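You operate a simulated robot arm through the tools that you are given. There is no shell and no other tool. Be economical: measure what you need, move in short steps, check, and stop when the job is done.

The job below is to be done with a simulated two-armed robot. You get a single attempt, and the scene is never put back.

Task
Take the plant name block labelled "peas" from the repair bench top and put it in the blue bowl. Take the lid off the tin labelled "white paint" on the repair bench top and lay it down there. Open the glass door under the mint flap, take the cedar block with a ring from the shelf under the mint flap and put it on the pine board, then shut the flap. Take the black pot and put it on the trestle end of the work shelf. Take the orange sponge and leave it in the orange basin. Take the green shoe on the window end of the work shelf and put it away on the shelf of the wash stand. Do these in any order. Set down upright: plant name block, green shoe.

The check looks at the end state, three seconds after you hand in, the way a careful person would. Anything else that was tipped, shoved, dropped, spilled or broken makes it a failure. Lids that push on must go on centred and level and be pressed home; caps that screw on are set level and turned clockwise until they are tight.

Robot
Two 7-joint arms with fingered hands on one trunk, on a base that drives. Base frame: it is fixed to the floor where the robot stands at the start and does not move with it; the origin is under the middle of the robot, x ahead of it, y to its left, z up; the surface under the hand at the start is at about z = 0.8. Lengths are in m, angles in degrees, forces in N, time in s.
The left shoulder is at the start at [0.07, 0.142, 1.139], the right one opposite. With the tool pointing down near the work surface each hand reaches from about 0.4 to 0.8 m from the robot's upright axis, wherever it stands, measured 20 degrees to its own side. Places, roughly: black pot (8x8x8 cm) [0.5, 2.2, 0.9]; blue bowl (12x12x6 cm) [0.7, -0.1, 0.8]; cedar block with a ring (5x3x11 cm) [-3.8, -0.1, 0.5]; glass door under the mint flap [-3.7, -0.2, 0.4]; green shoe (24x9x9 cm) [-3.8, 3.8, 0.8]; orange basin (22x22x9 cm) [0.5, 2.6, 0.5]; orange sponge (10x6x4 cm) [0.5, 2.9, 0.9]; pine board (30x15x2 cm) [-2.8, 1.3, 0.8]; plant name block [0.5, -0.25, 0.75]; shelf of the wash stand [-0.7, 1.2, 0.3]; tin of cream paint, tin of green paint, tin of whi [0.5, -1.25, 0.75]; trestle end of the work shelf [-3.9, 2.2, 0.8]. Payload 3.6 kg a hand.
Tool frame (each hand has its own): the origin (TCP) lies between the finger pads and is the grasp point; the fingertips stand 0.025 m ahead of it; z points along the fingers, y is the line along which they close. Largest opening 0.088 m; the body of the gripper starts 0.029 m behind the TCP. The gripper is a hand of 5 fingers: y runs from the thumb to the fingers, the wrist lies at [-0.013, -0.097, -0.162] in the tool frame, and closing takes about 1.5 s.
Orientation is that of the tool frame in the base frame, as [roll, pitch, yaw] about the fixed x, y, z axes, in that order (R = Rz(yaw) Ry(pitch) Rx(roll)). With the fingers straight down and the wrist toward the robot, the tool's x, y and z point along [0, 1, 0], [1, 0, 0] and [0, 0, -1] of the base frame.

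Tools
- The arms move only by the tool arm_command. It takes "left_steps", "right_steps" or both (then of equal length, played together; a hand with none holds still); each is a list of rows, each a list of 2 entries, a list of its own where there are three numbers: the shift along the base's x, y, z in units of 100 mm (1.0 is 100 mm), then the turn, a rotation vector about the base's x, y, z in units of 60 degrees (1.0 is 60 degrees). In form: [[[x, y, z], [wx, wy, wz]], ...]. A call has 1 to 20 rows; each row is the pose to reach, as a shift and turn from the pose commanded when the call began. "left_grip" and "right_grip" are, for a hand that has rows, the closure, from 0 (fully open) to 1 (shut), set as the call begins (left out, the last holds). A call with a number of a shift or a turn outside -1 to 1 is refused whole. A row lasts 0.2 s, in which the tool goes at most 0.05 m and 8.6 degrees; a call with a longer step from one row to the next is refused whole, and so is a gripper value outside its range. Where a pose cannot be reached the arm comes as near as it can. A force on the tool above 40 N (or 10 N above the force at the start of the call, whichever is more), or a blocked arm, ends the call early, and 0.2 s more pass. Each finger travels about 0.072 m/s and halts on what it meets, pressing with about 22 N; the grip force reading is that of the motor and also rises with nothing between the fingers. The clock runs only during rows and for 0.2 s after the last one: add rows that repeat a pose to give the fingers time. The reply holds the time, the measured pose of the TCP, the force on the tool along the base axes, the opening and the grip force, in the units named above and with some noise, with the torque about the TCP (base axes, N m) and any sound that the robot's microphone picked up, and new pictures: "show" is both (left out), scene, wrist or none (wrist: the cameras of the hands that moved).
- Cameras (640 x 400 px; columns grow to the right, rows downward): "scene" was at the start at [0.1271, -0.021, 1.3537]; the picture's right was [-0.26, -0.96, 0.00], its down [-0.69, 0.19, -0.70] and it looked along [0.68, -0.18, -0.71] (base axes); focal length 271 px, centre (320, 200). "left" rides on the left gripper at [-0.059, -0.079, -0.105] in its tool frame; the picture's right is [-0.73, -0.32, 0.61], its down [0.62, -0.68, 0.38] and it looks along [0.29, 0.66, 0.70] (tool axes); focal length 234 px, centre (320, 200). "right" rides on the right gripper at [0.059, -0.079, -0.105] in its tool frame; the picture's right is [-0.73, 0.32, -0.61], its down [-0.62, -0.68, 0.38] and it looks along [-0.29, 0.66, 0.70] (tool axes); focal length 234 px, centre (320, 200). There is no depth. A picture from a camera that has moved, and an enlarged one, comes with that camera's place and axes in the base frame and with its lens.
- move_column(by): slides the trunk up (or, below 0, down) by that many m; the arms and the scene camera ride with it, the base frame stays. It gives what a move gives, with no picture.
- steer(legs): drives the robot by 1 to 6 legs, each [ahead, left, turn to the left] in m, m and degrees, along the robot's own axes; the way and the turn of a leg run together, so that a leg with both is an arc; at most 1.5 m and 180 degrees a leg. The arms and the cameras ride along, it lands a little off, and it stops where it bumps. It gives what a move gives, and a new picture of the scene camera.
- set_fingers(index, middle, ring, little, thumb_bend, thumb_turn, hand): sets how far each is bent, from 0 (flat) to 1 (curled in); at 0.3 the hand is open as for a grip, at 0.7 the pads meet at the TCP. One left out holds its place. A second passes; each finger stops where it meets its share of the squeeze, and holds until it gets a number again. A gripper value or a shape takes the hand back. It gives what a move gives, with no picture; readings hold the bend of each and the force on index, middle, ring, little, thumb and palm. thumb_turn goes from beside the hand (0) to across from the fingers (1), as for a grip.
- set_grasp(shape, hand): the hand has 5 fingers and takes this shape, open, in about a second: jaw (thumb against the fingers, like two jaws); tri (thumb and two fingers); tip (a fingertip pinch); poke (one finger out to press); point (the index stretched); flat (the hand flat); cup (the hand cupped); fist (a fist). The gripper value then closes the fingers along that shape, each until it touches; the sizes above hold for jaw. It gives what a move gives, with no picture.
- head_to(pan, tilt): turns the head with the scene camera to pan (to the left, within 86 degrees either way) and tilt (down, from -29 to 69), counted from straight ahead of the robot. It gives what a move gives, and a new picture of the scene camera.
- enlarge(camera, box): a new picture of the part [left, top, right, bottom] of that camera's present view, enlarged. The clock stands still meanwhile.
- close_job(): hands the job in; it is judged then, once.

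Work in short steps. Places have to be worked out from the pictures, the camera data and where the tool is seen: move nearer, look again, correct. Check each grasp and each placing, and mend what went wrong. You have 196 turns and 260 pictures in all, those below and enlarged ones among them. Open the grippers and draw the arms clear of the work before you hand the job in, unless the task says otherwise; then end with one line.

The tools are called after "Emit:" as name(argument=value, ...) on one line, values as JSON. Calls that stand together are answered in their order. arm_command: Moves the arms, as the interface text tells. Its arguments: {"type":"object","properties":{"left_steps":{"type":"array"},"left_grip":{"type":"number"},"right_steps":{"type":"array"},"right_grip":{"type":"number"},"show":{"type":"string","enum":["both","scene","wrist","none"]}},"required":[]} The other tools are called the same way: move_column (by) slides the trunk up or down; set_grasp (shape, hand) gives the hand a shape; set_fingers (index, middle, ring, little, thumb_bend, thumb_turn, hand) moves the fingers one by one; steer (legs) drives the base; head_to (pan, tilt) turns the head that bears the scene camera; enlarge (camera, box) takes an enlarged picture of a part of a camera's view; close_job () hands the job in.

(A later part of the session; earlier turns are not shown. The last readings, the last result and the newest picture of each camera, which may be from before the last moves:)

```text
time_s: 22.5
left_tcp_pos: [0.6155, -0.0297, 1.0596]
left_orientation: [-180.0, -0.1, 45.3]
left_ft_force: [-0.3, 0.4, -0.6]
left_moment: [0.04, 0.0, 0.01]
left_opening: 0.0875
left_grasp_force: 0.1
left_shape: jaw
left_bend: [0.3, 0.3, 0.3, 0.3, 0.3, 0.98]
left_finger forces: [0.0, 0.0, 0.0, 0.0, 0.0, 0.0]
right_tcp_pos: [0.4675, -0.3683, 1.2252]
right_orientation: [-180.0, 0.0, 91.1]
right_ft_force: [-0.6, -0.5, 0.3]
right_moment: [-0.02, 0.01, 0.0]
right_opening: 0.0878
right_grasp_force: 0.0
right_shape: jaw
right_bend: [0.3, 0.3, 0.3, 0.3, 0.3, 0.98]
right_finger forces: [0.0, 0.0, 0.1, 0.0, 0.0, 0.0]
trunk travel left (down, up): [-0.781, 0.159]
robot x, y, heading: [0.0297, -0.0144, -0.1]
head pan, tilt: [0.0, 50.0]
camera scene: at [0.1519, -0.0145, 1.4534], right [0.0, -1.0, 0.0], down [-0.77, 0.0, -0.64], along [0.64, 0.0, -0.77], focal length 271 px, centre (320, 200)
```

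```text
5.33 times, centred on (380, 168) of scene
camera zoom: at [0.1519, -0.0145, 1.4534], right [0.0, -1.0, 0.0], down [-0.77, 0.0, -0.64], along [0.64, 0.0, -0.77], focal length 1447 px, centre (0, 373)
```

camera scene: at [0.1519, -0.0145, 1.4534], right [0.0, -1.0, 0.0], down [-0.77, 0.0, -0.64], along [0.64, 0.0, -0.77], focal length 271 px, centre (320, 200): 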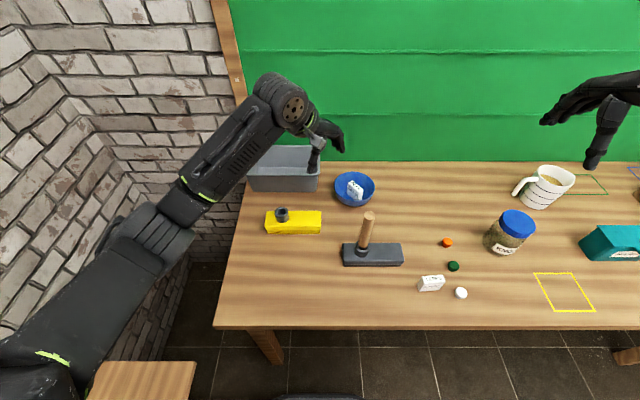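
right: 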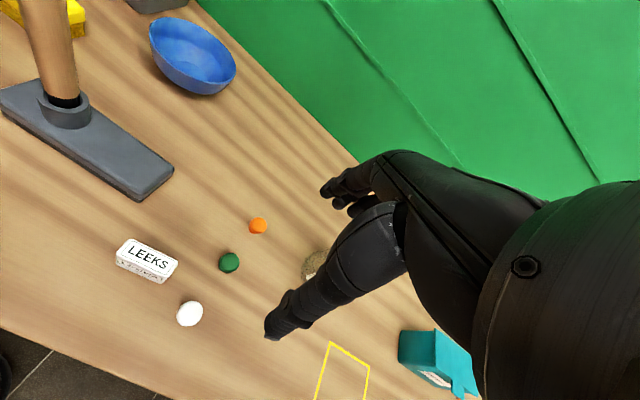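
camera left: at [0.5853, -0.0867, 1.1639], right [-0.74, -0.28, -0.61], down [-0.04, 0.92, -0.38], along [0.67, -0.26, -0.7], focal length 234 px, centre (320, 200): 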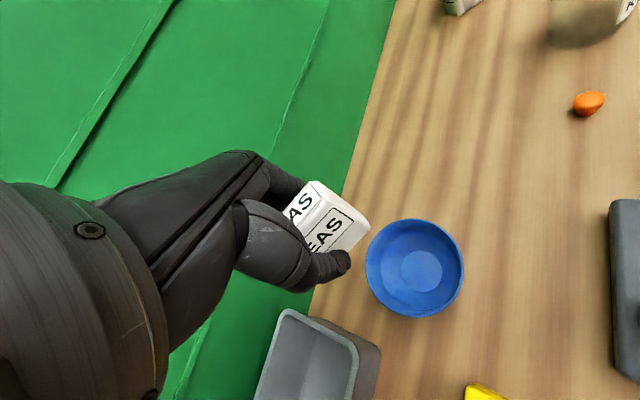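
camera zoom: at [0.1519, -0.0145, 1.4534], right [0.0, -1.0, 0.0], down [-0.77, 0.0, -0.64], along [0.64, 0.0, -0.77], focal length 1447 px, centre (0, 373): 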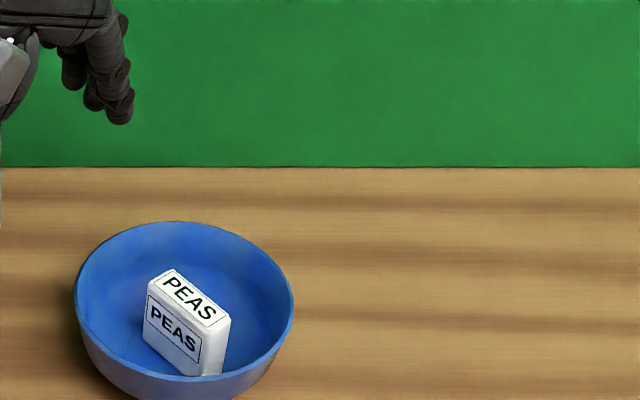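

Peas is upright in the bowl. I'll retract the left hand and look to the right for the tins before driving.

Emit:
arm_command(left_steps=[[[-0.4, 0.2, 0], [0, 0, 0.125]], [[-0.8, 0.4, 0], [0, 0, 0.25]], [[-1.0, 0.6, 0], [0, 0, 0.375]], [[-1.0, 0.8, 0], [0, 0, 0.5]], [[-1.0, 0.9, 0], [0, 0, 0.625]], [[-1.0, 0.9, 0], [0, 0, 0.75]]], show="none")

Emit:
head_to(pan=-60, tilt=35)

```text
time_s: 23.9
left_tcp_pos: [0.5165, 0.0582, 1.0624]
left_orientation: [180.0, -0.1, 90.1]
left_ft_force: [-1.1, 0.1, 1.0]
left_moment: [0.0, 0.03, 0.0]
left_opening: 0.0878
left_grasp_force: 0.0
left_shape: jaw
left_bend: [0.3, 0.3, 0.3, 0.3, 0.3, 0.98]
left_finger forces: [0.0, 0.0, 0.0, 0.0, 0.0, 0.0]
right_tcp_pos: [0.4689, -0.3716, 1.2253]
right_orientation: [-179.9, -0.2, 90.9]
right_ft_force: [-0.5, -0.1, 1.0]
right_moment: [0.02, -0.01, 0.02]
right_opening: 0.0878
right_grasp_force: 0.1
right_shape: jaw
right_bend: [0.3, 0.3, 0.3, 0.3, 0.3, 0.98]
right_finger forces: [0.0, 0.0, 0.0, 0.0, 0.0, 0.0]
trunk travel left (down, up): [-0.781, 0.159]
robot x, y, heading: [0.0251, -0.0165, 0.1]
head pan, tilt: [0.0, 50.0]
```

```text
time_s: 25.2
left_tcp_pos: [0.5171, 0.0576, 1.0635]
left_orientation: [-179.9, 0.0, 90.0]
left_ft_force: [0.2, 0.3, -0.9]
left_moment: [0.04, 0.0, 0.01]
left_opening: 0.0878
left_grasp_force: 0.1
left_shape: jaw
left_bend: [0.3, 0.3, 0.3, 0.3, 0.3, 0.98]
left_finger forces: [0.0, 0.0, 0.0, 0.0, 0.0, 0.0]
right_tcp_pos: [0.468, -0.3703, 1.2254]
right_orientation: [180.0, -0.1, 90.9]
right_ft_force: [-0.4, 0.6, -0.1]
right_moment: [0.02, -0.01, 0.03]
right_opening: 0.0878
right_grasp_force: 0.0
right_shape: jaw
right_bend: [0.3, 0.3, 0.3, 0.3, 0.3, 0.98]
right_finger forces: [0.1, 0.0, 0.0, 0.0, 0.0, 0.1]
trunk travel left (down, up): [-0.781, 0.159]
robot x, y, heading: [0.026, -0.0131, 0.1]
head pan, tilt: [-60.0, 35.0]
camera scene: at [0.1198, -0.0919, 1.475], right [-0.87, -0.5, 0.0], down [-0.29, 0.5, -0.82], along [0.41, -0.71, -0.57], focal length 271 px, centre (320, 200)
```

scene: 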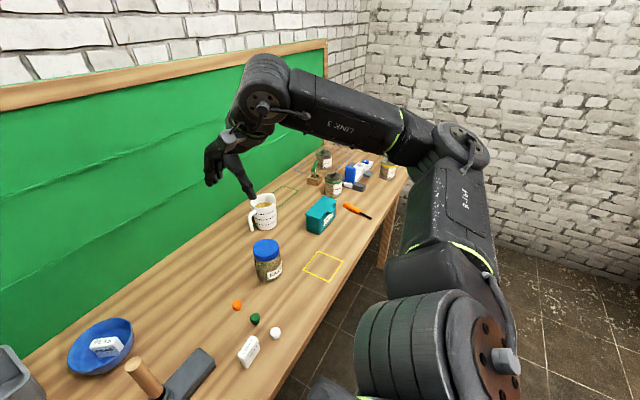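

The tins are at the far right end of the bench, and the wall is well beyond. I'll drive 0.9 m to the right.

Emit:
steer(legs=[[-0.03, -0.9, 0]])

Emit:
head_to(pan=-20, tilt=48)

```text
time_s: 30.0
left_tcp_pos: [0.4791, -0.8509, 1.0627]
left_orientation: [-180.0, 0.2, 88.9]
left_ft_force: [-0.4, 0.3, 0.3]
left_moment: [-0.02, 0.01, 0.0]
left_opening: 0.0878
left_grasp_force: 0.0
left_shape: jaw
left_bend: [0.3, 0.3, 0.3, 0.3, 0.3, 0.98]
left_finger forces: [0.0, 0.0, 0.0, 0.0, 0.0, 0.0]
right_tcp_pos: [0.4227, -1.2781, 1.2254]
right_orientation: [-179.8, -0.1, 89.7]
right_ft_force: [1.0, -0.5, -0.4]
right_moment: [0.02, -0.03, 0.01]
right_opening: 0.0876
right_grasp_force: 0.0
right_shape: jaw
right_bend: [0.3, 0.3, 0.3, 0.3, 0.3, 0.98]
right_finger forces: [0.1, 0.0, 0.1, 0.0, 0.1, 0.0]
trunk travel left (down, up): [-0.781, 0.159]
robot x, y, heading: [-0.0121, -0.9157, -0.9]
head pan, tilt: [-60.0, 35.0]
camera scene: at [0.0793, -0.9925, 1.475], right [-0.88, -0.48, 0.0], down [-0.28, 0.5, -0.82], along [0.4, -0.72, -0.57], focal length 271 px, centre (320, 200)
```

scene: 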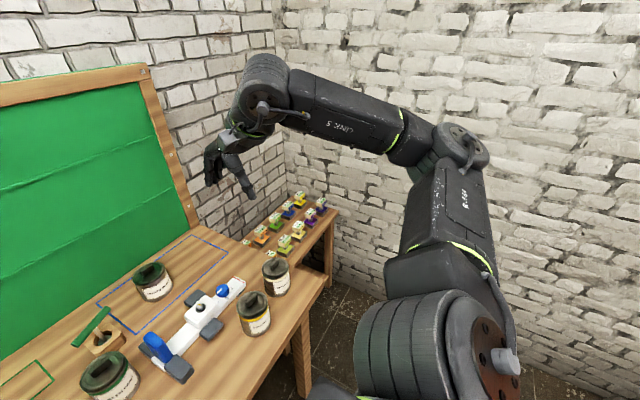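

```text
time_s: 31.0
left_tcp_pos: [0.4778, -0.8494, 1.0627]
left_orientation: [180.0, 0.1, 89.0]
left_ft_force: [1.0, 0.1, 0.7]
left_moment: [0.0, -0.01, -0.02]
left_opening: 0.0877
left_grasp_force: 0.0
left_shape: jaw
left_bend: [0.3, 0.3, 0.3, 0.3, 0.3, 0.98]
left_finger forces: [0.0, 0.0, 0.0, 0.0, 0.0, 0.0]
right_tcp_pos: [0.4231, -1.2776, 1.2252]
right_orientation: [-179.9, -0.2, 89.8]
right_ft_force: [-0.1, -1.2, -0.7]
right_moment: [0.01, 0.05, 0.01]
right_opening: 0.0879
right_grasp_force: 0.0
right_shape: jaw
right_bend: [0.3, 0.3, 0.3, 0.3, 0.3, 0.98]
right_finger forces: [0.0, 0.1, 0.0, 0.0, 0.0, 0.0]
trunk travel left (down, up): [-0.781, 0.159]
robot x, y, heading: [-0.0127, -0.9173, -1.1]
head pan, tilt: [-20.0, 48.0]
camera scene: at [0.1102, -0.9443, 1.456], right [-0.36, -0.93, 0.0], down [-0.69, 0.27, -0.67], along [0.62, -0.24, -0.74], focal length 271 px, centre (320, 200)
```

scene: 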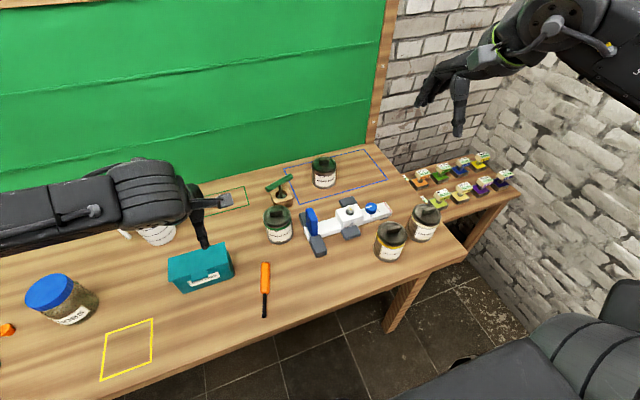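

Four tins are in view. I'll read their labels.

Emit:
enlarge(camera="scene", box=[350, 190, 470, 265])

Emit:
enlarge(camera="scene", box=[240, 145, 400, 245])

```text
5.33 times, centred on (410, 228) of scene
camera zoom: at [0.1102, -0.9443, 1.456], right [-0.36, -0.93, 0.0], down [-0.69, 0.27, -0.67], along [0.62, -0.24, -0.74], focal length 1447 px, centre (-160, 53)
```

zoom: 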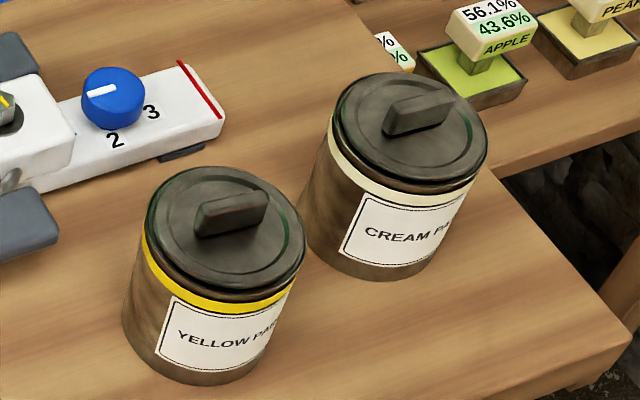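

```text
4.00 times, centred on (320, 195) of scene
camera zoom: at [0.1102, -0.9443, 1.456], right [-0.36, -0.93, 0.0], down [-0.69, 0.27, -0.67], along [0.62, -0.24, -0.74], focal length 1085 px, centre (320, 220)
```

zoom: 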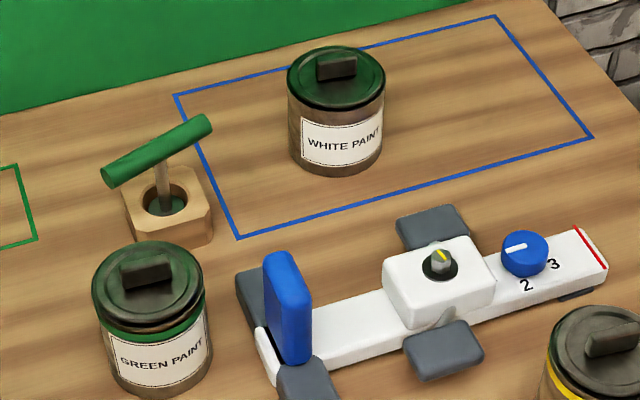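

The white tin stands at about [0.765, -1.21] with its lid top at z≈0.855, a little far away. I'll raise the left hand, then drive slightly forward.

Emit:
arm_command(left_steps=[[[-0.2, 0, 0.25], [0, 0, 0]], [[-0.4, 0, 0.5], [0, 0, 0]], [[-0.4, 0, 0.8], [0, 0, 0]]], show="none")

Emit:
steer(legs=[[0.06, 0, 0]])

```text
time_s: 31.8
left_tcp_pos: [0.4388, -0.8521, 1.1429]
left_orientation: [-179.9, 0.0, 88.9]
left_ft_force: [-0.2, -0.4, 0.1]
left_moment: [-0.04, 0.02, 0.0]
left_opening: 0.0877
left_grasp_force: 0.0
left_shape: jaw
left_bend: [0.3, 0.3, 0.3, 0.3, 0.3, 0.98]
left_finger forces: [0.0, 0.0, 0.0, 0.2, 0.0, 0.1]
right_tcp_pos: [0.4217, -1.2777, 1.2253]
right_orientation: [-179.9, -0.1, 89.8]
right_ft_force: [-0.3, -0.8, 0.1]
right_moment: [0.02, -0.01, 0.0]
right_opening: 0.0879
right_grasp_force: 0.0
right_shape: jaw
right_bend: [0.3, 0.3, 0.3, 0.3, 0.3, 0.98]
right_finger forces: [0.0, 0.0, 0.1, 0.0, 0.0, 0.0]
trunk travel left (down, up): [-0.781, 0.159]
robot x, y, heading: [-0.0118, -0.9152, -0.8]
head pan, tilt: [-20.0, 48.0]
```

```text
time_s: 32.8
left_tcp_pos: [0.4938, -0.8538, 1.1448]
left_orientation: [179.7, 0.1, 88.9]
left_ft_force: [0.0, 0.5, 0.4]
left_moment: [-0.01, -0.01, 0.02]
left_opening: 0.0881
left_grasp_force: 0.1
left_shape: jaw
left_bend: [0.3, 0.3, 0.3, 0.3, 0.3, 0.98]
left_finger forces: [0.0, 0.1, 0.0, 0.0, 0.0, 0.1]
right_tcp_pos: [0.4764, -1.2786, 1.2271]
right_orientation: [179.9, -0.2, 89.8]
right_ft_force: [0.0, -0.3, 0.2]
right_moment: [-0.01, -0.04, -0.01]
right_opening: 0.0874
right_grasp_force: 0.1
right_shape: jaw
right_bend: [0.3, 0.3, 0.3, 0.3, 0.3, 0.98]
right_finger forces: [0.1, 0.0, 0.1, 0.0, 0.1, 0.0]
trunk travel left (down, up): [-0.781, 0.159]
robot x, y, heading: [0.0494, -0.9149, -1.3]
head pan, tilt: [-20.0, 48.0]
camera scene: at [0.1634, -0.9454, 1.4566], right [-0.36, -0.93, 0.0], down [-0.69, 0.27, -0.67], along [0.63, -0.24, -0.74], focal length 271 px, centre (320, 200)
```

scene: 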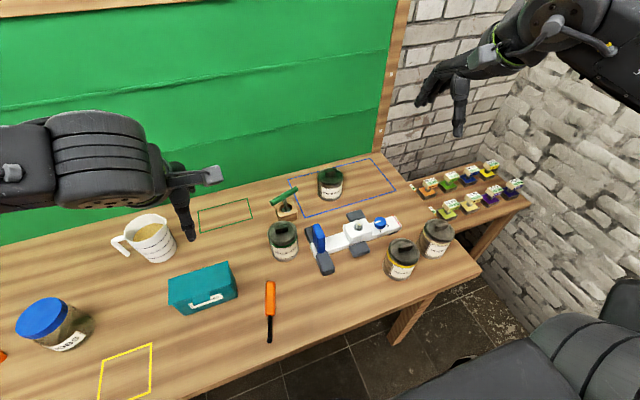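

Now I'll lower the trunk 0.1 m and bring the right hand over the white tin, turned about 20° so it matches the lid bar.

Emit:
move_column(by=-0.1)

Emit:
arm_command(right_steps=[[[0.3, 0.1, 0], [0, 0, -0.11]], [[0.6, 0.3, 0], [0, 0, -0.22]], [[0.9, 0.5, 0], [0, 0, -0.33]], [[1.0, 0.6, 0], [0, 0, -0.33]]], show="none")

Emit:
arm_command(right_steps=[[[0.3, 0, -0.1], [0, 0, 0]], [[0.6, 0, -0.3], [0, 0, 0]], [[0.9, 0, -0.6], [0, 0, 0]], [[1.0, 0, -0.8], [0, 0, 0]]], show="both")

```text
time_s: 34.1
left_tcp_pos: [0.4984, -0.8534, 1.0419]
left_orientation: [180.0, 0.0, 88.9]
left_ft_force: [0.1, 0.4, -0.3]
left_moment: [0.03, -0.02, 0.0]
left_opening: 0.0877
left_grasp_force: 0.0
left_shape: jaw
left_bend: [0.3, 0.3, 0.3, 0.3, 0.3, 0.98]
left_finger forces: [0.0, 0.1, 0.0, 0.0, 0.0, 0.0]
right_tcp_pos: [0.4813, -1.2794, 1.1259]
right_orientation: [-179.9, -0.2, 89.9]
right_ft_force: [0.1, 0.6, 0.8]
right_moment: [0.0, 0.0, -0.02]
right_opening: 0.0879
right_grasp_force: 0.1
right_shape: jaw
right_bend: [0.3, 0.3, 0.3, 0.3, 0.3, 0.98]
right_finger forces: [0.1, 0.0, 0.0, 0.0, 0.1, 0.1]
trunk travel left (down, up): [-0.681, 0.259]
robot x, y, heading: [0.0482, -0.9149, -1.1]
head pan, tilt: [-20.0, 48.0]
```

```text
time_s: 35.1
left_tcp_pos: [0.4997, -0.8536, 1.0425]
left_orientation: [-179.9, 0.1, 88.8]
left_ft_force: [0.4, -0.4, 0.4]
left_moment: [-0.01, 0.0, -0.02]
left_opening: 0.0877
left_grasp_force: 0.0
left_shape: jaw
left_bend: [0.3, 0.3, 0.3, 0.3, 0.3, 0.98]
left_finger forces: [0.0, 0.0, 0.1, 0.1, 0.1, 0.0]
right_tcp_pos: [0.5837, -1.2196, 1.1259]
right_orientation: [-179.9, -0.2, 69.9]
right_ft_force: [-0.3, 0.1, -0.7]
right_moment: [-0.02, 0.02, 0.0]
right_opening: 0.0878
right_grasp_force: 0.1
right_shape: jaw
right_bend: [0.3, 0.3, 0.3, 0.3, 0.3, 0.98]
right_finger forces: [0.0, 0.0, 0.0, 0.0, 0.1, 0.0]
trunk travel left (down, up): [-0.681, 0.259]
robot x, y, heading: [0.0463, -0.9181, -1.2]
head pan, tilt: [-20.0, 48.0]
```

```text
time_s: 36.1
left_tcp_pos: [0.4995, -0.8536, 1.0427]
left_orientation: [179.9, 0.0, 88.9]
left_ft_force: [-0.3, -0.9, -0.3]
left_moment: [0.01, 0.0, 0.0]
left_opening: 0.0878
left_grasp_force: 0.1
left_shape: jaw
left_bend: [0.3, 0.3, 0.3, 0.3, 0.3, 0.98]
left_finger forces: [0.0, 0.0, 0.0, 0.1, 0.1, 0.1]
right_tcp_pos: [0.6807, -1.2182, 1.0456]
right_orientation: [-179.9, -0.1, 70.0]
right_ft_force: [-0.8, 0.2, -0.6]
right_moment: [0.01, 0.0, 0.01]
right_opening: 0.0878
right_grasp_force: 0.1
right_shape: jaw
right_bend: [0.3, 0.3, 0.3, 0.3, 0.3, 0.98]
right_finger forces: [0.1, 0.1, 0.1, 0.0, 0.0, 0.0]
trunk travel left (down, up): [-0.681, 0.259]
robot x, y, heading: [0.0435, -0.9154, -1.4]
head pan, tilt: [-20.0, 48.0]
camera scene: at [0.1698, -0.9457, 1.3559], right [-0.36, -0.93, 0.0], down [-0.69, 0.27, -0.67], along [0.62, -0.24, -0.74], focal length 271 px, centre (320, 200)
camera right: at [0.6267, -1.1374, 1.1507], right [0.05, -0.79, 0.61], down [-0.85, -0.35, -0.38], along [0.52, -0.5, -0.7], focal length 234 px, centre (320, 200)
```

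scene: 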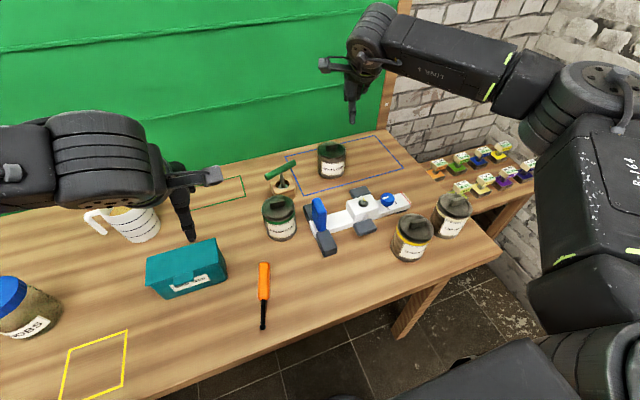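
right: 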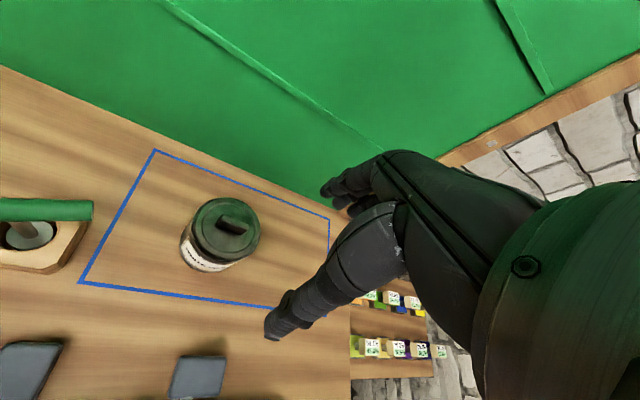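

Combining both views, the lid top is at about [0.74, -1.20, 0.875] and the bar is yawed about 12°. I'll move above it.

Emit:
arm_command(right_steps=[[[0.3, 0.09, -0.1], [0, 0, 0.05]], [[0.59, 0.18, -0.3], [0, 0, 0.1]], [[0.59, 0.18, -0.7], [0, 0, 0.1]], [[0.59, 0.18, -1.0], [0, 0, 0.1]]], show="both")

Emit:
enlarge(camera="right", box=[160, 180, 400, 380])

```text
time_s: 37.1
left_tcp_pos: [0.4992, -0.8534, 1.0422]
left_orientation: [-179.9, -0.1, 88.8]
left_ft_force: [0.9, -0.2, 0.2]
left_moment: [0.01, -0.01, 0.01]
left_opening: 0.0879
left_grasp_force: 0.0
left_shape: jaw
left_bend: [0.3, 0.3, 0.3, 0.3, 0.3, 0.98]
left_finger forces: [0.1, 0.1, 0.1, 0.0, 0.1, 0.0]
right_tcp_pos: [0.7414, -1.2, 0.9449]
right_orientation: [-179.9, -0.2, 75.9]
right_ft_force: [0.5, -0.2, -0.3]
right_moment: [-0.01, 0.03, -0.04]
right_opening: 0.0877
right_grasp_force: 0.1
right_shape: jaw
right_bend: [0.3, 0.3, 0.3, 0.3, 0.3, 0.98]
right_finger forces: [0.0, 0.0, 0.1, 0.0, 0.0, 0.0]
trunk travel left (down, up): [-0.681, 0.259]
robot x, y, heading: [0.0511, -0.914, -1.1]
head pan, tilt: [-20.0, 48.0]
camera scene: at [0.1701, -0.9456, 1.3559], right [-0.36, -0.93, 0.0], down [-0.69, 0.27, -0.67], along [0.62, -0.24, -0.74], focal length 271 px, centre (320, 200)
camera right: at [0.6786, -1.1263, 1.0494], right [0.14, -0.78, 0.6], down [-0.81, -0.44, -0.38], along [0.57, -0.44, -0.7], focal length 234 px, centre (320, 200)
```

scene: 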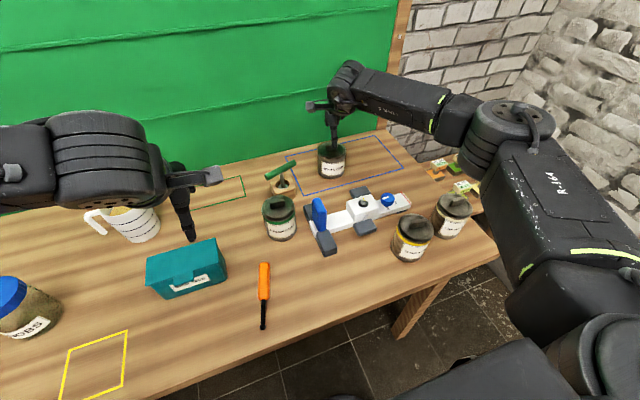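
right: 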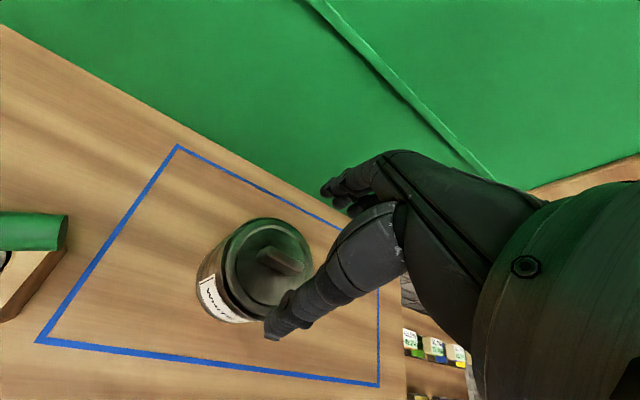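

```text
2.00 times, centred on (280, 280) of right
camera zoom: at [0.6786, -1.1263, 1.0494], right [0.14, -0.78, 0.6], down [-0.81, -0.44, -0.38], along [0.57, -0.44, -0.7], focal length 468 px, centre (400, 40)
```

zoom: 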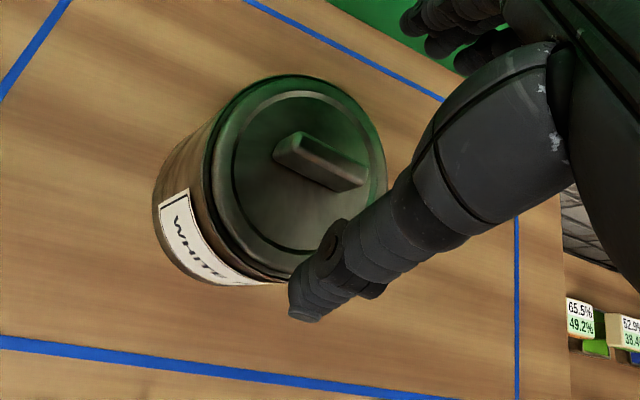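

The bar is centred near [0.742, -1.206, 0.88] and lies almost along y. I'll straighten the hand 8° and descend toward z≈0.905.

Emit:
arm_command(right_steps=[[[0, -0.06, -0.1], [0, 0, 0.13]], [[0, -0.06, -0.25], [0, 0, 0.13]], [[0, -0.06, -0.4], [0, 0, 0.13]]], show="wrist")

Emit:
enlarge(camera="scene", box=[280, 100, 400, 185])

```text
time_s: 37.9
left_tcp_pos: [0.4981, -0.8529, 1.0428]
left_orientation: [180.0, 0.1, 88.9]
left_ft_force: [-0.7, 1.1, 0.8]
left_moment: [0.02, 0.01, -0.02]
left_opening: 0.0878
left_grasp_force: 0.1
left_shape: jaw
left_bend: [0.3, 0.3, 0.3, 0.3, 0.3, 0.98]
left_finger forces: [0.0, 0.0, 0.0, 0.0, 0.0, 0.0]
right_tcp_pos: [0.7414, -1.2077, 0.9055]
right_orientation: [-179.9, -0.2, 83.8]
right_ft_force: [0.2, -0.6, -0.8]
right_moment: [-0.01, -0.02, -0.01]
right_opening: 0.0876
right_grasp_force: 0.2
right_shape: jaw
right_bend: [0.3, 0.3, 0.3, 0.3, 0.3, 0.98]
right_finger forces: [0.0, 0.0, 0.0, 0.0, 0.0, 0.0]
trunk travel left (down, up): [-0.681, 0.259]
robot x, y, heading: [0.0446, -0.9173, -1.3]
head pan, tilt: [-20.0, 48.0]
camera right: at [0.6686, -1.1416, 1.0104], right [0.24, -0.76, 0.6], down [-0.74, -0.54, -0.39], along [0.62, -0.36, -0.7], focal length 234 px, centre (320, 200)
```

right: 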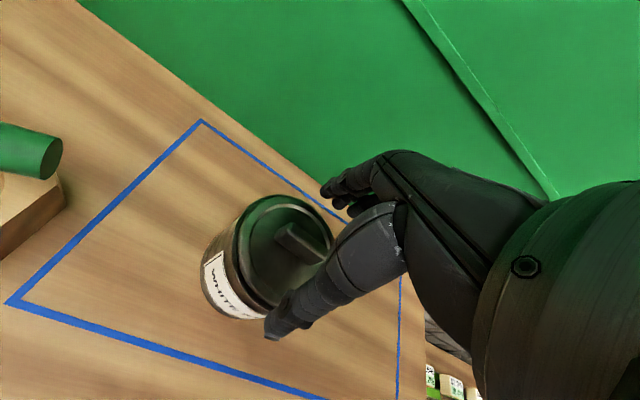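

```text
4.71 times, centred on (340, 142) of scene
camera zoom: at [0.1693, -0.9456, 1.356], right [-0.36, -0.93, 0.0], down [-0.69, 0.27, -0.67], along [0.62, -0.24, -0.74], focal length 1276 px, centre (226, 471)
```

zoom: 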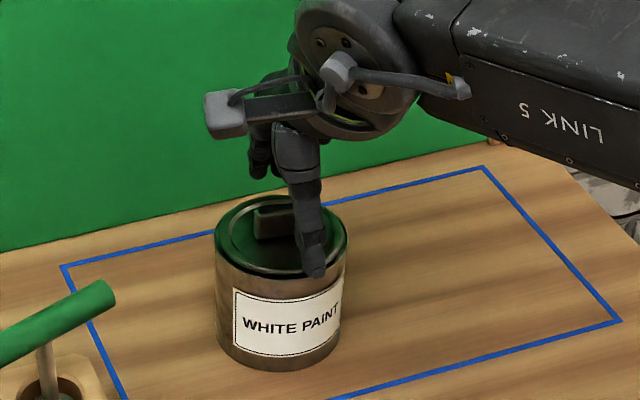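

The hand lines up with the bar. I'll go down 6 mm and close.

Emit:
arm_command(right_steps=[[[0.02, 0.02, -0.06], [0, 0, 0]]], show="none")

Emit:
arm_command(right_steps=[[[0, 0, 0], [0, 0, 0]], [[0, 0, 0], [0, 0, 0]], [[0, 0, 0], [0, 0, 0]], [[0, 0, 0], [0, 0, 0]], [[0, 0, 0], [0, 0, 0]], [[0, 0, 0], [0, 0, 0]], [[0, 0, 0], [0, 0, 0]]], right_grip=1, show="wrist")

Emit:
enlarge(camera="scene", box=[280, 100, 400, 185])

```text
time_s: 38.3
left_tcp_pos: [0.4969, -0.853, 1.0429]
left_orientation: [180.0, 0.1, 88.9]
left_ft_force: [0.7, 0.0, -0.5]
left_moment: [0.0, -0.01, 0.0]
left_opening: 0.0877
left_grasp_force: 0.1
left_shape: jaw
left_bend: [0.3, 0.3, 0.3, 0.3, 0.3, 0.98]
left_finger forces: [0.0, 0.1, 0.0, 0.0, 0.0, 0.1]
right_tcp_pos: [0.7428, -1.2049, 0.8987]
right_orientation: [-180.0, 0.0, 83.9]
right_ft_force: [0.7, -0.4, -0.3]
right_moment: [-0.01, 0.0, 0.02]
right_opening: 0.0876
right_grasp_force: 0.0
right_shape: jaw
right_bend: [0.3, 0.3, 0.3, 0.3, 0.3, 0.98]
right_finger forces: [0.0, 0.0, 0.0, 0.0, 0.0, 0.0]
trunk travel left (down, up): [-0.681, 0.259]
robot x, y, heading: [0.0459, -0.9192, -1.2]
head pan, tilt: [-20.0, 48.0]
```

```text
time_s: 39.9
left_tcp_pos: [0.4947, -0.8516, 1.0438]
left_orientation: [179.8, 0.1, 88.8]
left_ft_force: [1.1, 0.0, -0.2]
left_moment: [-0.02, 0.0, 0.02]
left_opening: 0.0877
left_grasp_force: 0.2
left_shape: jaw
left_bend: [0.3, 0.3, 0.3, 0.3, 0.3, 0.98]
left_finger forces: [0.0, 0.0, 0.1, 0.0, 0.0, 0.0]
right_tcp_pos: [0.7417, -1.2046, 0.9038]
right_orientation: [179.8, 0.0, 83.8]
right_ft_force: [4.3, -2.4, 24.3]
right_moment: [-0.08, 0.09, -0.01]
right_opening: 0.0631
right_grasp_force: 22.1
right_shape: jaw
right_bend: [0.29, 0.4, 0.43, 0.42, 0.49, 1.0]
right_finger forces: [16.1, 12.1, 0.0, 0.1, 18.7, 0.0]
trunk travel left (down, up): [-0.681, 0.259]
robot x, y, heading: [0.0475, -0.9176, -1.1]
head pan, tilt: [-20.0, 48.0]
camera right: at [0.6681, -1.1381, 1.0077], right [0.24, -0.76, 0.61], down [-0.74, -0.55, -0.39], along [0.62, -0.36, -0.69], focal length 234 px, centre (320, 200)
```

right: 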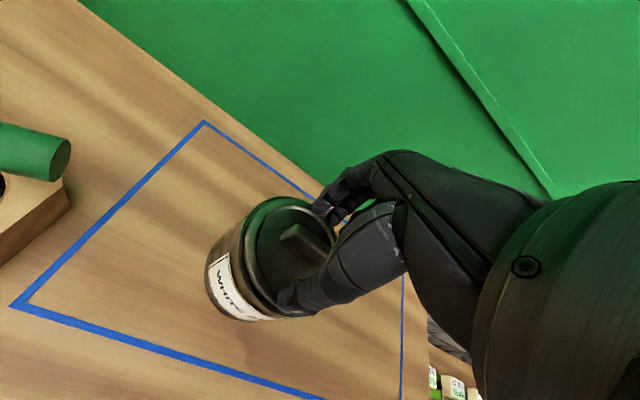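

```text
4.71 times, centred on (340, 142) of scene
camera zoom: at [0.1652, -0.944, 1.3566], right [-0.36, -0.93, 0.0], down [-0.69, 0.27, -0.67], along [0.63, -0.24, -0.74], focal length 1276 px, centre (226, 471)
```

zoom: 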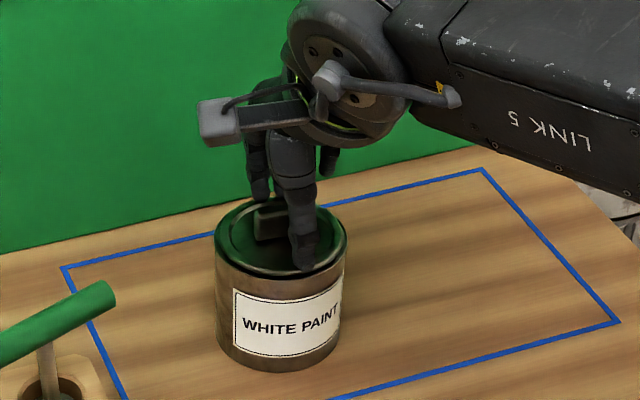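

The fingertips landed on the lid rim instead of the bar. I'll open, rise, half-close above the bar, then come down inside the rim.

Emit:
arm_command(right_steps=[[[0, 0, 0], [0, 0, 0]], [[0, 0, 0], [0, 0, 0]], [[0, 0, 0.2], [0, 0, 0]], [[0, 0, 0.4], [0, 0, 0]]], right_grip=0, show="none")

Emit:
arm_command(right_steps=[[[0, 0, 0], [0, 0, 0]], [[0, 0, 0], [0, 0, 0]], [[0, 0, 0], [0, 0, 0]], [[0, 0, 0], [0, 0, 0]], [[0, 0, 0], [0, 0, 0]]], right_grip=0.65, show="wrist")

Emit:
enlarge(camera="scene", box=[280, 100, 400, 185])

```text
time_s: 40.9
left_tcp_pos: [0.4954, -0.8514, 1.043]
left_orientation: [179.8, 0.1, 88.8]
left_ft_force: [0.0, 0.1, 0.3]
left_moment: [0.04, -0.01, 0.01]
left_opening: 0.0879
left_grasp_force: 0.1
left_shape: jaw
left_bend: [0.3, 0.3, 0.3, 0.3, 0.3, 0.98]
left_finger forces: [0.0, 0.0, 0.1, 0.1, 0.0, 0.1]
right_tcp_pos: [0.7403, -1.2038, 0.94]
right_orientation: [-179.8, -0.1, 83.9]
right_ft_force: [0.4, 0.5, -0.2]
right_moment: [0.04, 0.01, -0.02]
right_opening: 0.0875
right_grasp_force: 0.0
right_shape: jaw
right_bend: [0.3, 0.3, 0.3, 0.3, 0.3, 0.98]
right_finger forces: [0.0, 0.0, 0.1, 0.1, 0.0, 0.0]
trunk travel left (down, up): [-0.681, 0.259]
robot x, y, heading: [0.0445, -0.9153, -1.3]
head pan, tilt: [-20.0, 48.0]
```

```text
time_s: 42.1
left_tcp_pos: [0.4988, -0.8534, 1.0428]
left_orientation: [-179.9, -0.1, 88.8]
left_ft_force: [0.5, -0.1, 0.4]
left_moment: [-0.01, -0.01, 0.0]
left_opening: 0.0878
left_grasp_force: 0.1
left_shape: jaw
left_bend: [0.3, 0.3, 0.3, 0.3, 0.3, 0.98]
left_finger forces: [0.0, 0.0, 0.0, 0.1, 0.0, 0.0]
right_tcp_pos: [0.7416, -1.2059, 0.9397]
right_orientation: [-180.0, -0.2, 83.8]
right_ft_force: [0.6, 0.8, -0.2]
right_moment: [0.02, 0.01, -0.02]
right_opening: 0.0312
right_grasp_force: 0.0
right_shape: jaw
right_bend: [0.74, 0.51, 0.48, 0.45, 0.73, 1.0]
right_finger forces: [0.1, 0.0, 0.1, 0.0, 0.1, 0.1]
trunk travel left (down, up): [-0.681, 0.259]
robot x, y, heading: [0.0453, -0.916, -1.0]
head pan, tilt: [-20.0, 48.0]
camera right: at [0.6693, -1.1398, 1.0438], right [0.24, -0.76, 0.6], down [-0.75, -0.54, -0.38], along [0.62, -0.36, -0.7], focal length 234 px, centre (320, 200)
```

right: 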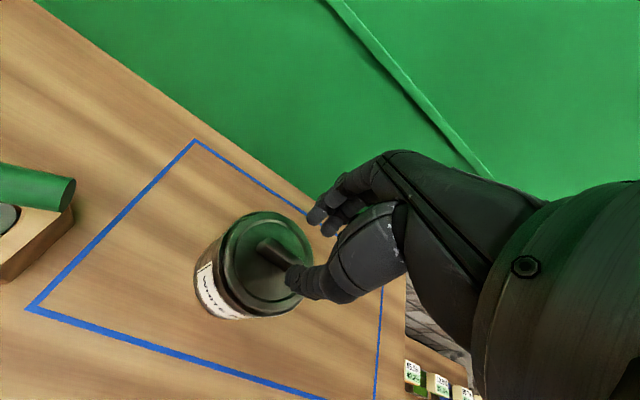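

```text
4.71 times, centred on (340, 142) of scene
camera zoom: at [0.1692, -0.9455, 1.356], right [-0.36, -0.93, 0.0], down [-0.69, 0.27, -0.67], along [0.62, -0.24, -0.74], focal length 1276 px, centre (226, 471)
```

zoom: 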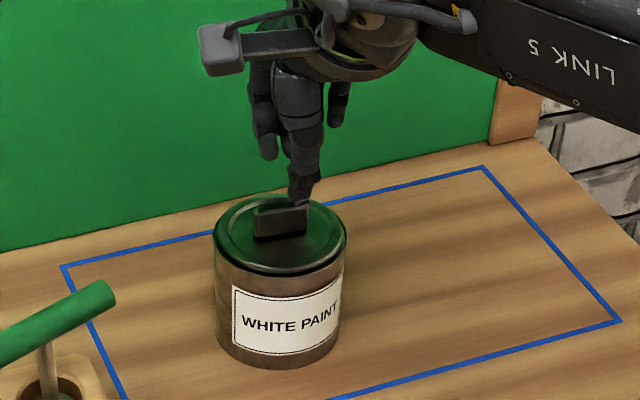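

The jaw fingers are too wide for this small bar. I'll try the three-finger shape and look at it.

Emit:
set_grasp(hand="right", shape="tri")

Emit:
enlarge(camera="right", box=[180, 120, 420, 320])

Emit:
enlarge(camera="scene", box=[280, 100, 400, 185])

```text
time_s: 43.0
left_tcp_pos: [0.4985, -0.8535, 1.0419]
left_orientation: [179.9, 0.0, 88.9]
left_ft_force: [0.3, -0.7, -0.4]
left_moment: [-0.03, 0.03, -0.01]
left_opening: 0.0879
left_grasp_force: 0.1
left_shape: jaw
left_bend: [0.3, 0.3, 0.3, 0.3, 0.3, 0.98]
left_finger forces: [0.0, 0.0, 0.0, 0.0, 0.1, 0.0]
right_tcp_pos: [0.7418, -1.2051, 0.9396]
right_orientation: [-179.9, -0.2, 83.8]
right_ft_force: [0.5, 0.3, 0.1]
right_moment: [-0.02, -0.02, 0.04]
right_opening: 0.0876
right_grasp_force: 0.0
right_shape: tri
right_bend: [0.3, 0.3, 0.99, 0.99, 0.3, 0.98]
right_finger forces: [0.0, 0.0, 0.0, 0.1, 0.1, 0.0]
trunk travel left (down, up): [-0.681, 0.259]
robot x, y, heading: [0.0463, -0.9189, -1.2]
head pan, tilt: [-20.0, 48.0]
```

```text
2.00 times, centred on (300, 220) of right
camera zoom: at [0.6693, -1.1397, 1.0438], right [0.24, -0.76, 0.6], down [-0.75, -0.54, -0.38], along [0.62, -0.36, -0.7], focal length 468 px, centre (360, 160)
```

zoom: 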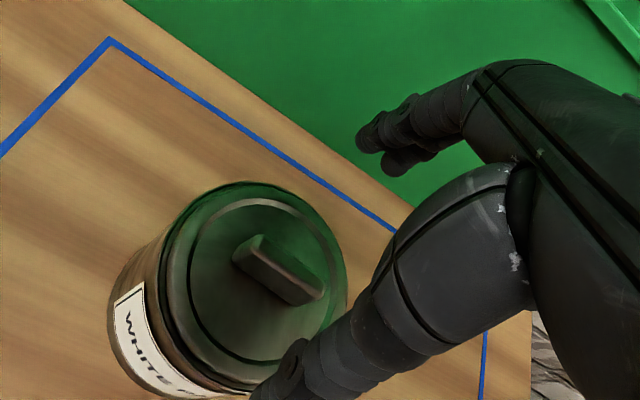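

```text
4.71 times, centred on (340, 142) of scene
camera zoom: at [0.1692, -0.9455, 1.356], right [-0.36, -0.93, 0.0], down [-0.69, 0.27, -0.67], along [0.62, -0.24, -0.74], focal length 1276 px, centre (226, 471)
```

zoom: 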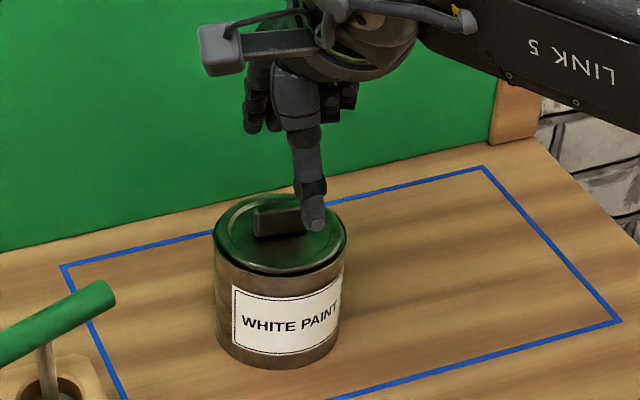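

Index and middle sit about 1–3 cm to the +y side of the thumb. I'll shift 1 cm in -y, pre-bend the fingers, and descend until just touching.

Emit:
set_fingers(hand="right", index=0.53, middle=0.53, thumb_bend=0.53)

Emit:
arm_command(right_steps=[[[0.03, -0.1, 0], [0, 0, 0]], [[0.03, -0.1, -0.15], [0, 0, 0]], [[0.03, -0.1, -0.25], [0, 0, 0]]], show="wrist")

Emit:
enlarge(camera="scene", box=[280, 100, 400, 185])

```text
time_s: 44.0
left_tcp_pos: [0.4982, -0.8529, 1.0422]
left_orientation: [180.0, 0.0, 88.9]
left_ft_force: [-0.7, 0.6, 0.5]
left_moment: [0.01, -0.01, 0.01]
left_opening: 0.0878
left_grasp_force: 0.1
left_shape: jaw
left_bend: [0.3, 0.3, 0.3, 0.3, 0.3, 0.98]
left_finger forces: [0.0, 0.1, 0.0, 0.1, 0.0, 0.0]
right_tcp_pos: [0.7425, -1.2056, 0.9388]
right_orientation: [-179.9, -0.3, 83.8]
right_ft_force: [-1.3, -0.6, -0.4]
right_moment: [-0.01, 0.01, 0.0]
right_opening: 0.0357
right_grasp_force: 0.0
right_shape: fingers
right_bend: [0.53, 0.53, 0.99, 0.99, 0.53, 0.98]
right_finger forces: [0.1, 0.0, 0.0, 0.0, 0.1, 0.1]
trunk travel left (down, up): [-0.681, 0.259]
robot x, y, heading: [0.0439, -0.9166, -1.3]
head pan, tilt: [-20.0, 48.0]
```

```text
time_s: 44.8
left_tcp_pos: [0.4995, -0.8528, 1.0428]
left_orientation: [179.9, 0.0, 88.9]
left_ft_force: [-0.5, -0.6, 0.3]
left_moment: [0.0, -0.02, 0.0]
left_opening: 0.0877
left_grasp_force: 0.0
left_shape: jaw
left_bend: [0.3, 0.3, 0.3, 0.3, 0.3, 0.98]
left_finger forces: [0.0, 0.0, 0.1, 0.1, 0.0, 0.1]
right_tcp_pos: [0.7456, -1.2151, 0.9142]
right_orientation: [-179.8, 0.0, 83.7]
right_ft_force: [0.2, -1.2, -0.1]
right_moment: [-0.01, -0.01, 0.03]
right_opening: 0.0358
right_grasp_force: 0.0
right_shape: fingers
right_bend: [0.53, 0.53, 0.99, 0.99, 0.53, 0.98]
right_finger forces: [0.0, 0.0, 0.0, 0.0, 0.0, 0.0]
trunk travel left (down, up): [-0.681, 0.259]
robot x, y, heading: [0.0462, -0.9136, -1.2]
head pan, tilt: [-20.0, 48.0]
camera right: at [0.6729, -1.1499, 1.0199], right [0.24, -0.76, 0.6], down [-0.75, -0.54, -0.38], along [0.62, -0.36, -0.7], focal length 234 px, centre (320, 200)
```

right: 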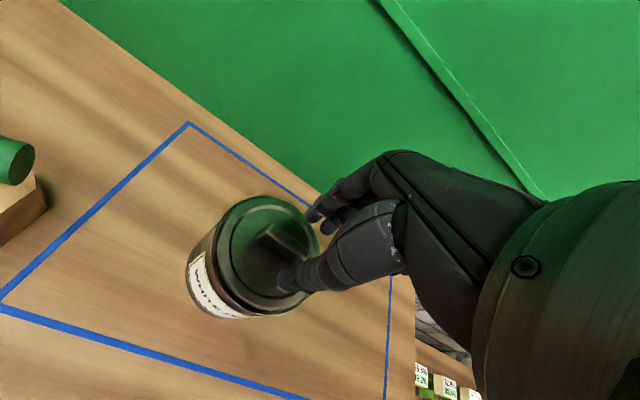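

```text
4.71 times, centred on (340, 142) of scene
camera zoom: at [0.1693, -0.9455, 1.356], right [-0.36, -0.93, 0.0], down [-0.69, 0.27, -0.67], along [0.62, -0.24, -0.74], focal length 1276 px, centre (226, 471)
```

zoom: 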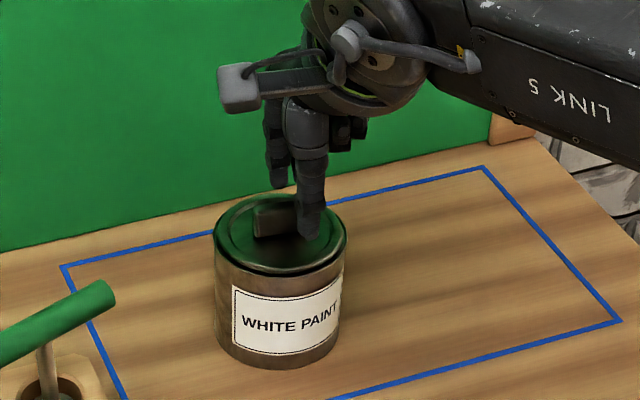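

The thumb tip is about 5 mm above the lid. I'll lower a bit and squeeze the bar.

Emit:
arm_command(right_steps=[[[-0.02, 0.03, -0.03], [0, 0, 0]], [[-0.02, 0.03, -0.05], [0, 0, 0]]], show="none")

Emit:
set_fingers(hand="right", index=0.9, middle=0.9, thumb_bend=0.9)

Emit:
enlarge(camera="right", box=[180, 120, 420, 320])

Emit:
enlarge(camera="scene", box=[280, 100, 400, 185])

```text
time_s: 45.4
left_tcp_pos: [0.4986, -0.8529, 1.0424]
left_orientation: [180.0, 0.1, 88.8]
left_ft_force: [-0.6, 0.4, -0.2]
left_moment: [-0.01, -0.02, -0.02]
left_opening: 0.0877
left_grasp_force: 0.0
left_shape: jaw
left_bend: [0.3, 0.3, 0.3, 0.3, 0.3, 0.98]
left_finger forces: [0.0, 0.0, 0.1, 0.1, 0.1, 0.1]
right_tcp_pos: [0.7434, -1.2125, 0.9102]
right_orientation: [-179.9, -0.3, 83.8]
right_ft_force: [-0.4, -0.2, 0.1]
right_moment: [0.02, 0.01, -0.01]
right_opening: 0.0356
right_grasp_force: 0.0
right_shape: fingers
right_bend: [0.53, 0.53, 0.99, 0.99, 0.53, 0.98]
right_finger forces: [0.0, 0.1, 0.0, 0.1, 0.1, 0.0]
trunk travel left (down, up): [-0.681, 0.259]
robot x, y, heading: [0.0469, -0.9176, -1.1]
head pan, tilt: [-20.0, 48.0]
```

```text
time_s: 46.4
left_tcp_pos: [0.4983, -0.8529, 1.0433]
left_orientation: [179.9, 0.0, 88.9]
left_ft_force: [0.8, -0.5, -0.9]
left_moment: [-0.03, 0.02, -0.01]
left_opening: 0.0877
left_grasp_force: 0.0
left_shape: jaw
left_bend: [0.3, 0.3, 0.3, 0.3, 0.3, 0.98]
left_finger forces: [0.0, 0.0, 0.0, 0.0, 0.0, 0.2]
right_tcp_pos: [0.7431, -1.2115, 0.9114]
right_orientation: [-180.0, -0.2, 83.8]
right_ft_force: [-0.9, -0.7, 3.1]
right_moment: [-0.03, -0.07, -0.04]
right_opening: 0.001
right_grasp_force: 12.9
right_shape: fingers
right_bend: [0.75, 0.9, 0.99, 0.99, 0.77, 0.95]
right_finger forces: [12.2, 0.0, 0.1, 0.0, 13.0, 0.0]
trunk travel left (down, up): [-0.681, 0.259]
robot x, y, heading: [0.0476, -0.9157, -1.2]
head pan, tilt: [-20.0, 48.0]
heard: snap
```

```text
2.00 times, centred on (300, 220) of right
camera zoom: at [0.6702, -1.1461, 1.0152], right [0.24, -0.76, 0.61], down [-0.74, -0.54, -0.39], along [0.62, -0.36, -0.7], focal length 468 px, centre (360, 160)
```

zoom: 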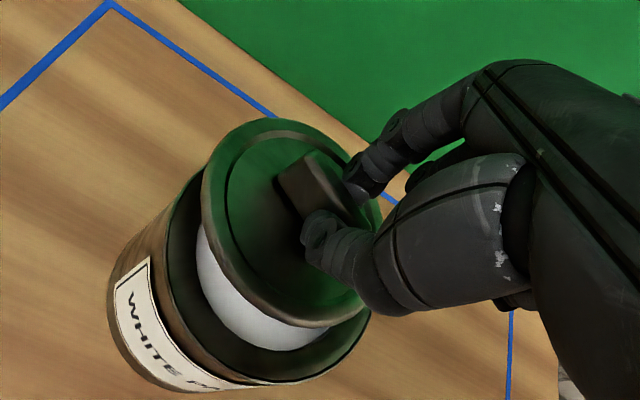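

```text
4.71 times, centred on (340, 142) of scene
camera zoom: at [0.1683, -0.9452, 1.3561], right [-0.36, -0.93, 0.0], down [-0.69, 0.27, -0.67], along [0.62, -0.24, -0.74], focal length 1276 px, centre (226, 471)
```

zoom: 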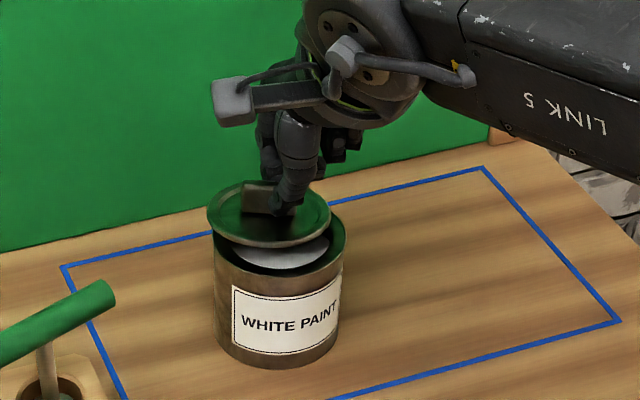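

The lid has snapped off and seems pinched between index and thumb. I'll lift gently and check.

Emit:
arm_command(right_steps=[[[0, 0, 0.1], [0, 0, 0]], [[0, 0, 0.2], [0, 0, 0]], [[0, 0, 0.3], [0, 0, 0]]], show="wrist")

Emit:
enlarge(camera="scene", box=[280, 100, 400, 185])

```text
time_s: 47.2
left_tcp_pos: [0.4982, -0.8533, 1.0412]
left_orientation: [-180.0, 0.1, 88.9]
left_ft_force: [0.4, -0.1, 0.8]
left_moment: [-0.01, -0.04, -0.01]
left_opening: 0.0875
left_grasp_force: 0.0
left_shape: jaw
left_bend: [0.3, 0.3, 0.3, 0.3, 0.3, 0.98]
left_finger forces: [0.0, 0.0, 0.1, 0.0, 0.1, 0.1]
right_tcp_pos: [0.7439, -1.2122, 0.9407]
right_orientation: [-179.9, 0.0, 83.8]
right_ft_force: [-0.4, -0.6, 0.0]
right_moment: [-0.01, 0.02, 0.0]
right_opening: 0.0015
right_grasp_force: 11.9
right_shape: fingers
right_bend: [0.74, 0.9, 0.99, 0.99, 0.79, 0.96]
right_finger forces: [11.7, 0.0, 0.0, 0.1, 11.5, 0.0]
trunk travel left (down, up): [-0.681, 0.259]
robot x, y, heading: [0.0478, -0.9159, -1.4]
head pan, tilt: [-20.0, 48.0]
camera right: at [0.671, -1.1461, 1.0443], right [0.24, -0.76, 0.61], down [-0.74, -0.55, -0.38], along [0.62, -0.36, -0.7], focal length 234 px, centre (320, 200)
```

right: 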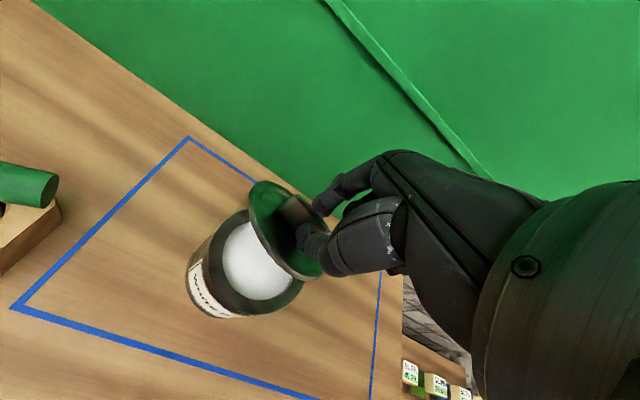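

```text
4.71 times, centred on (340, 142) of scene
camera zoom: at [0.1692, -0.9455, 1.356], right [-0.36, -0.93, 0.0], down [-0.69, 0.27, -0.67], along [0.62, -0.24, -0.74], focal length 1276 px, centre (226, 471)
```

zoom: 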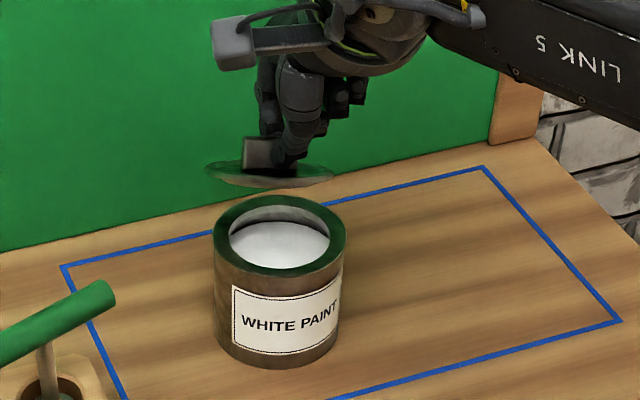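

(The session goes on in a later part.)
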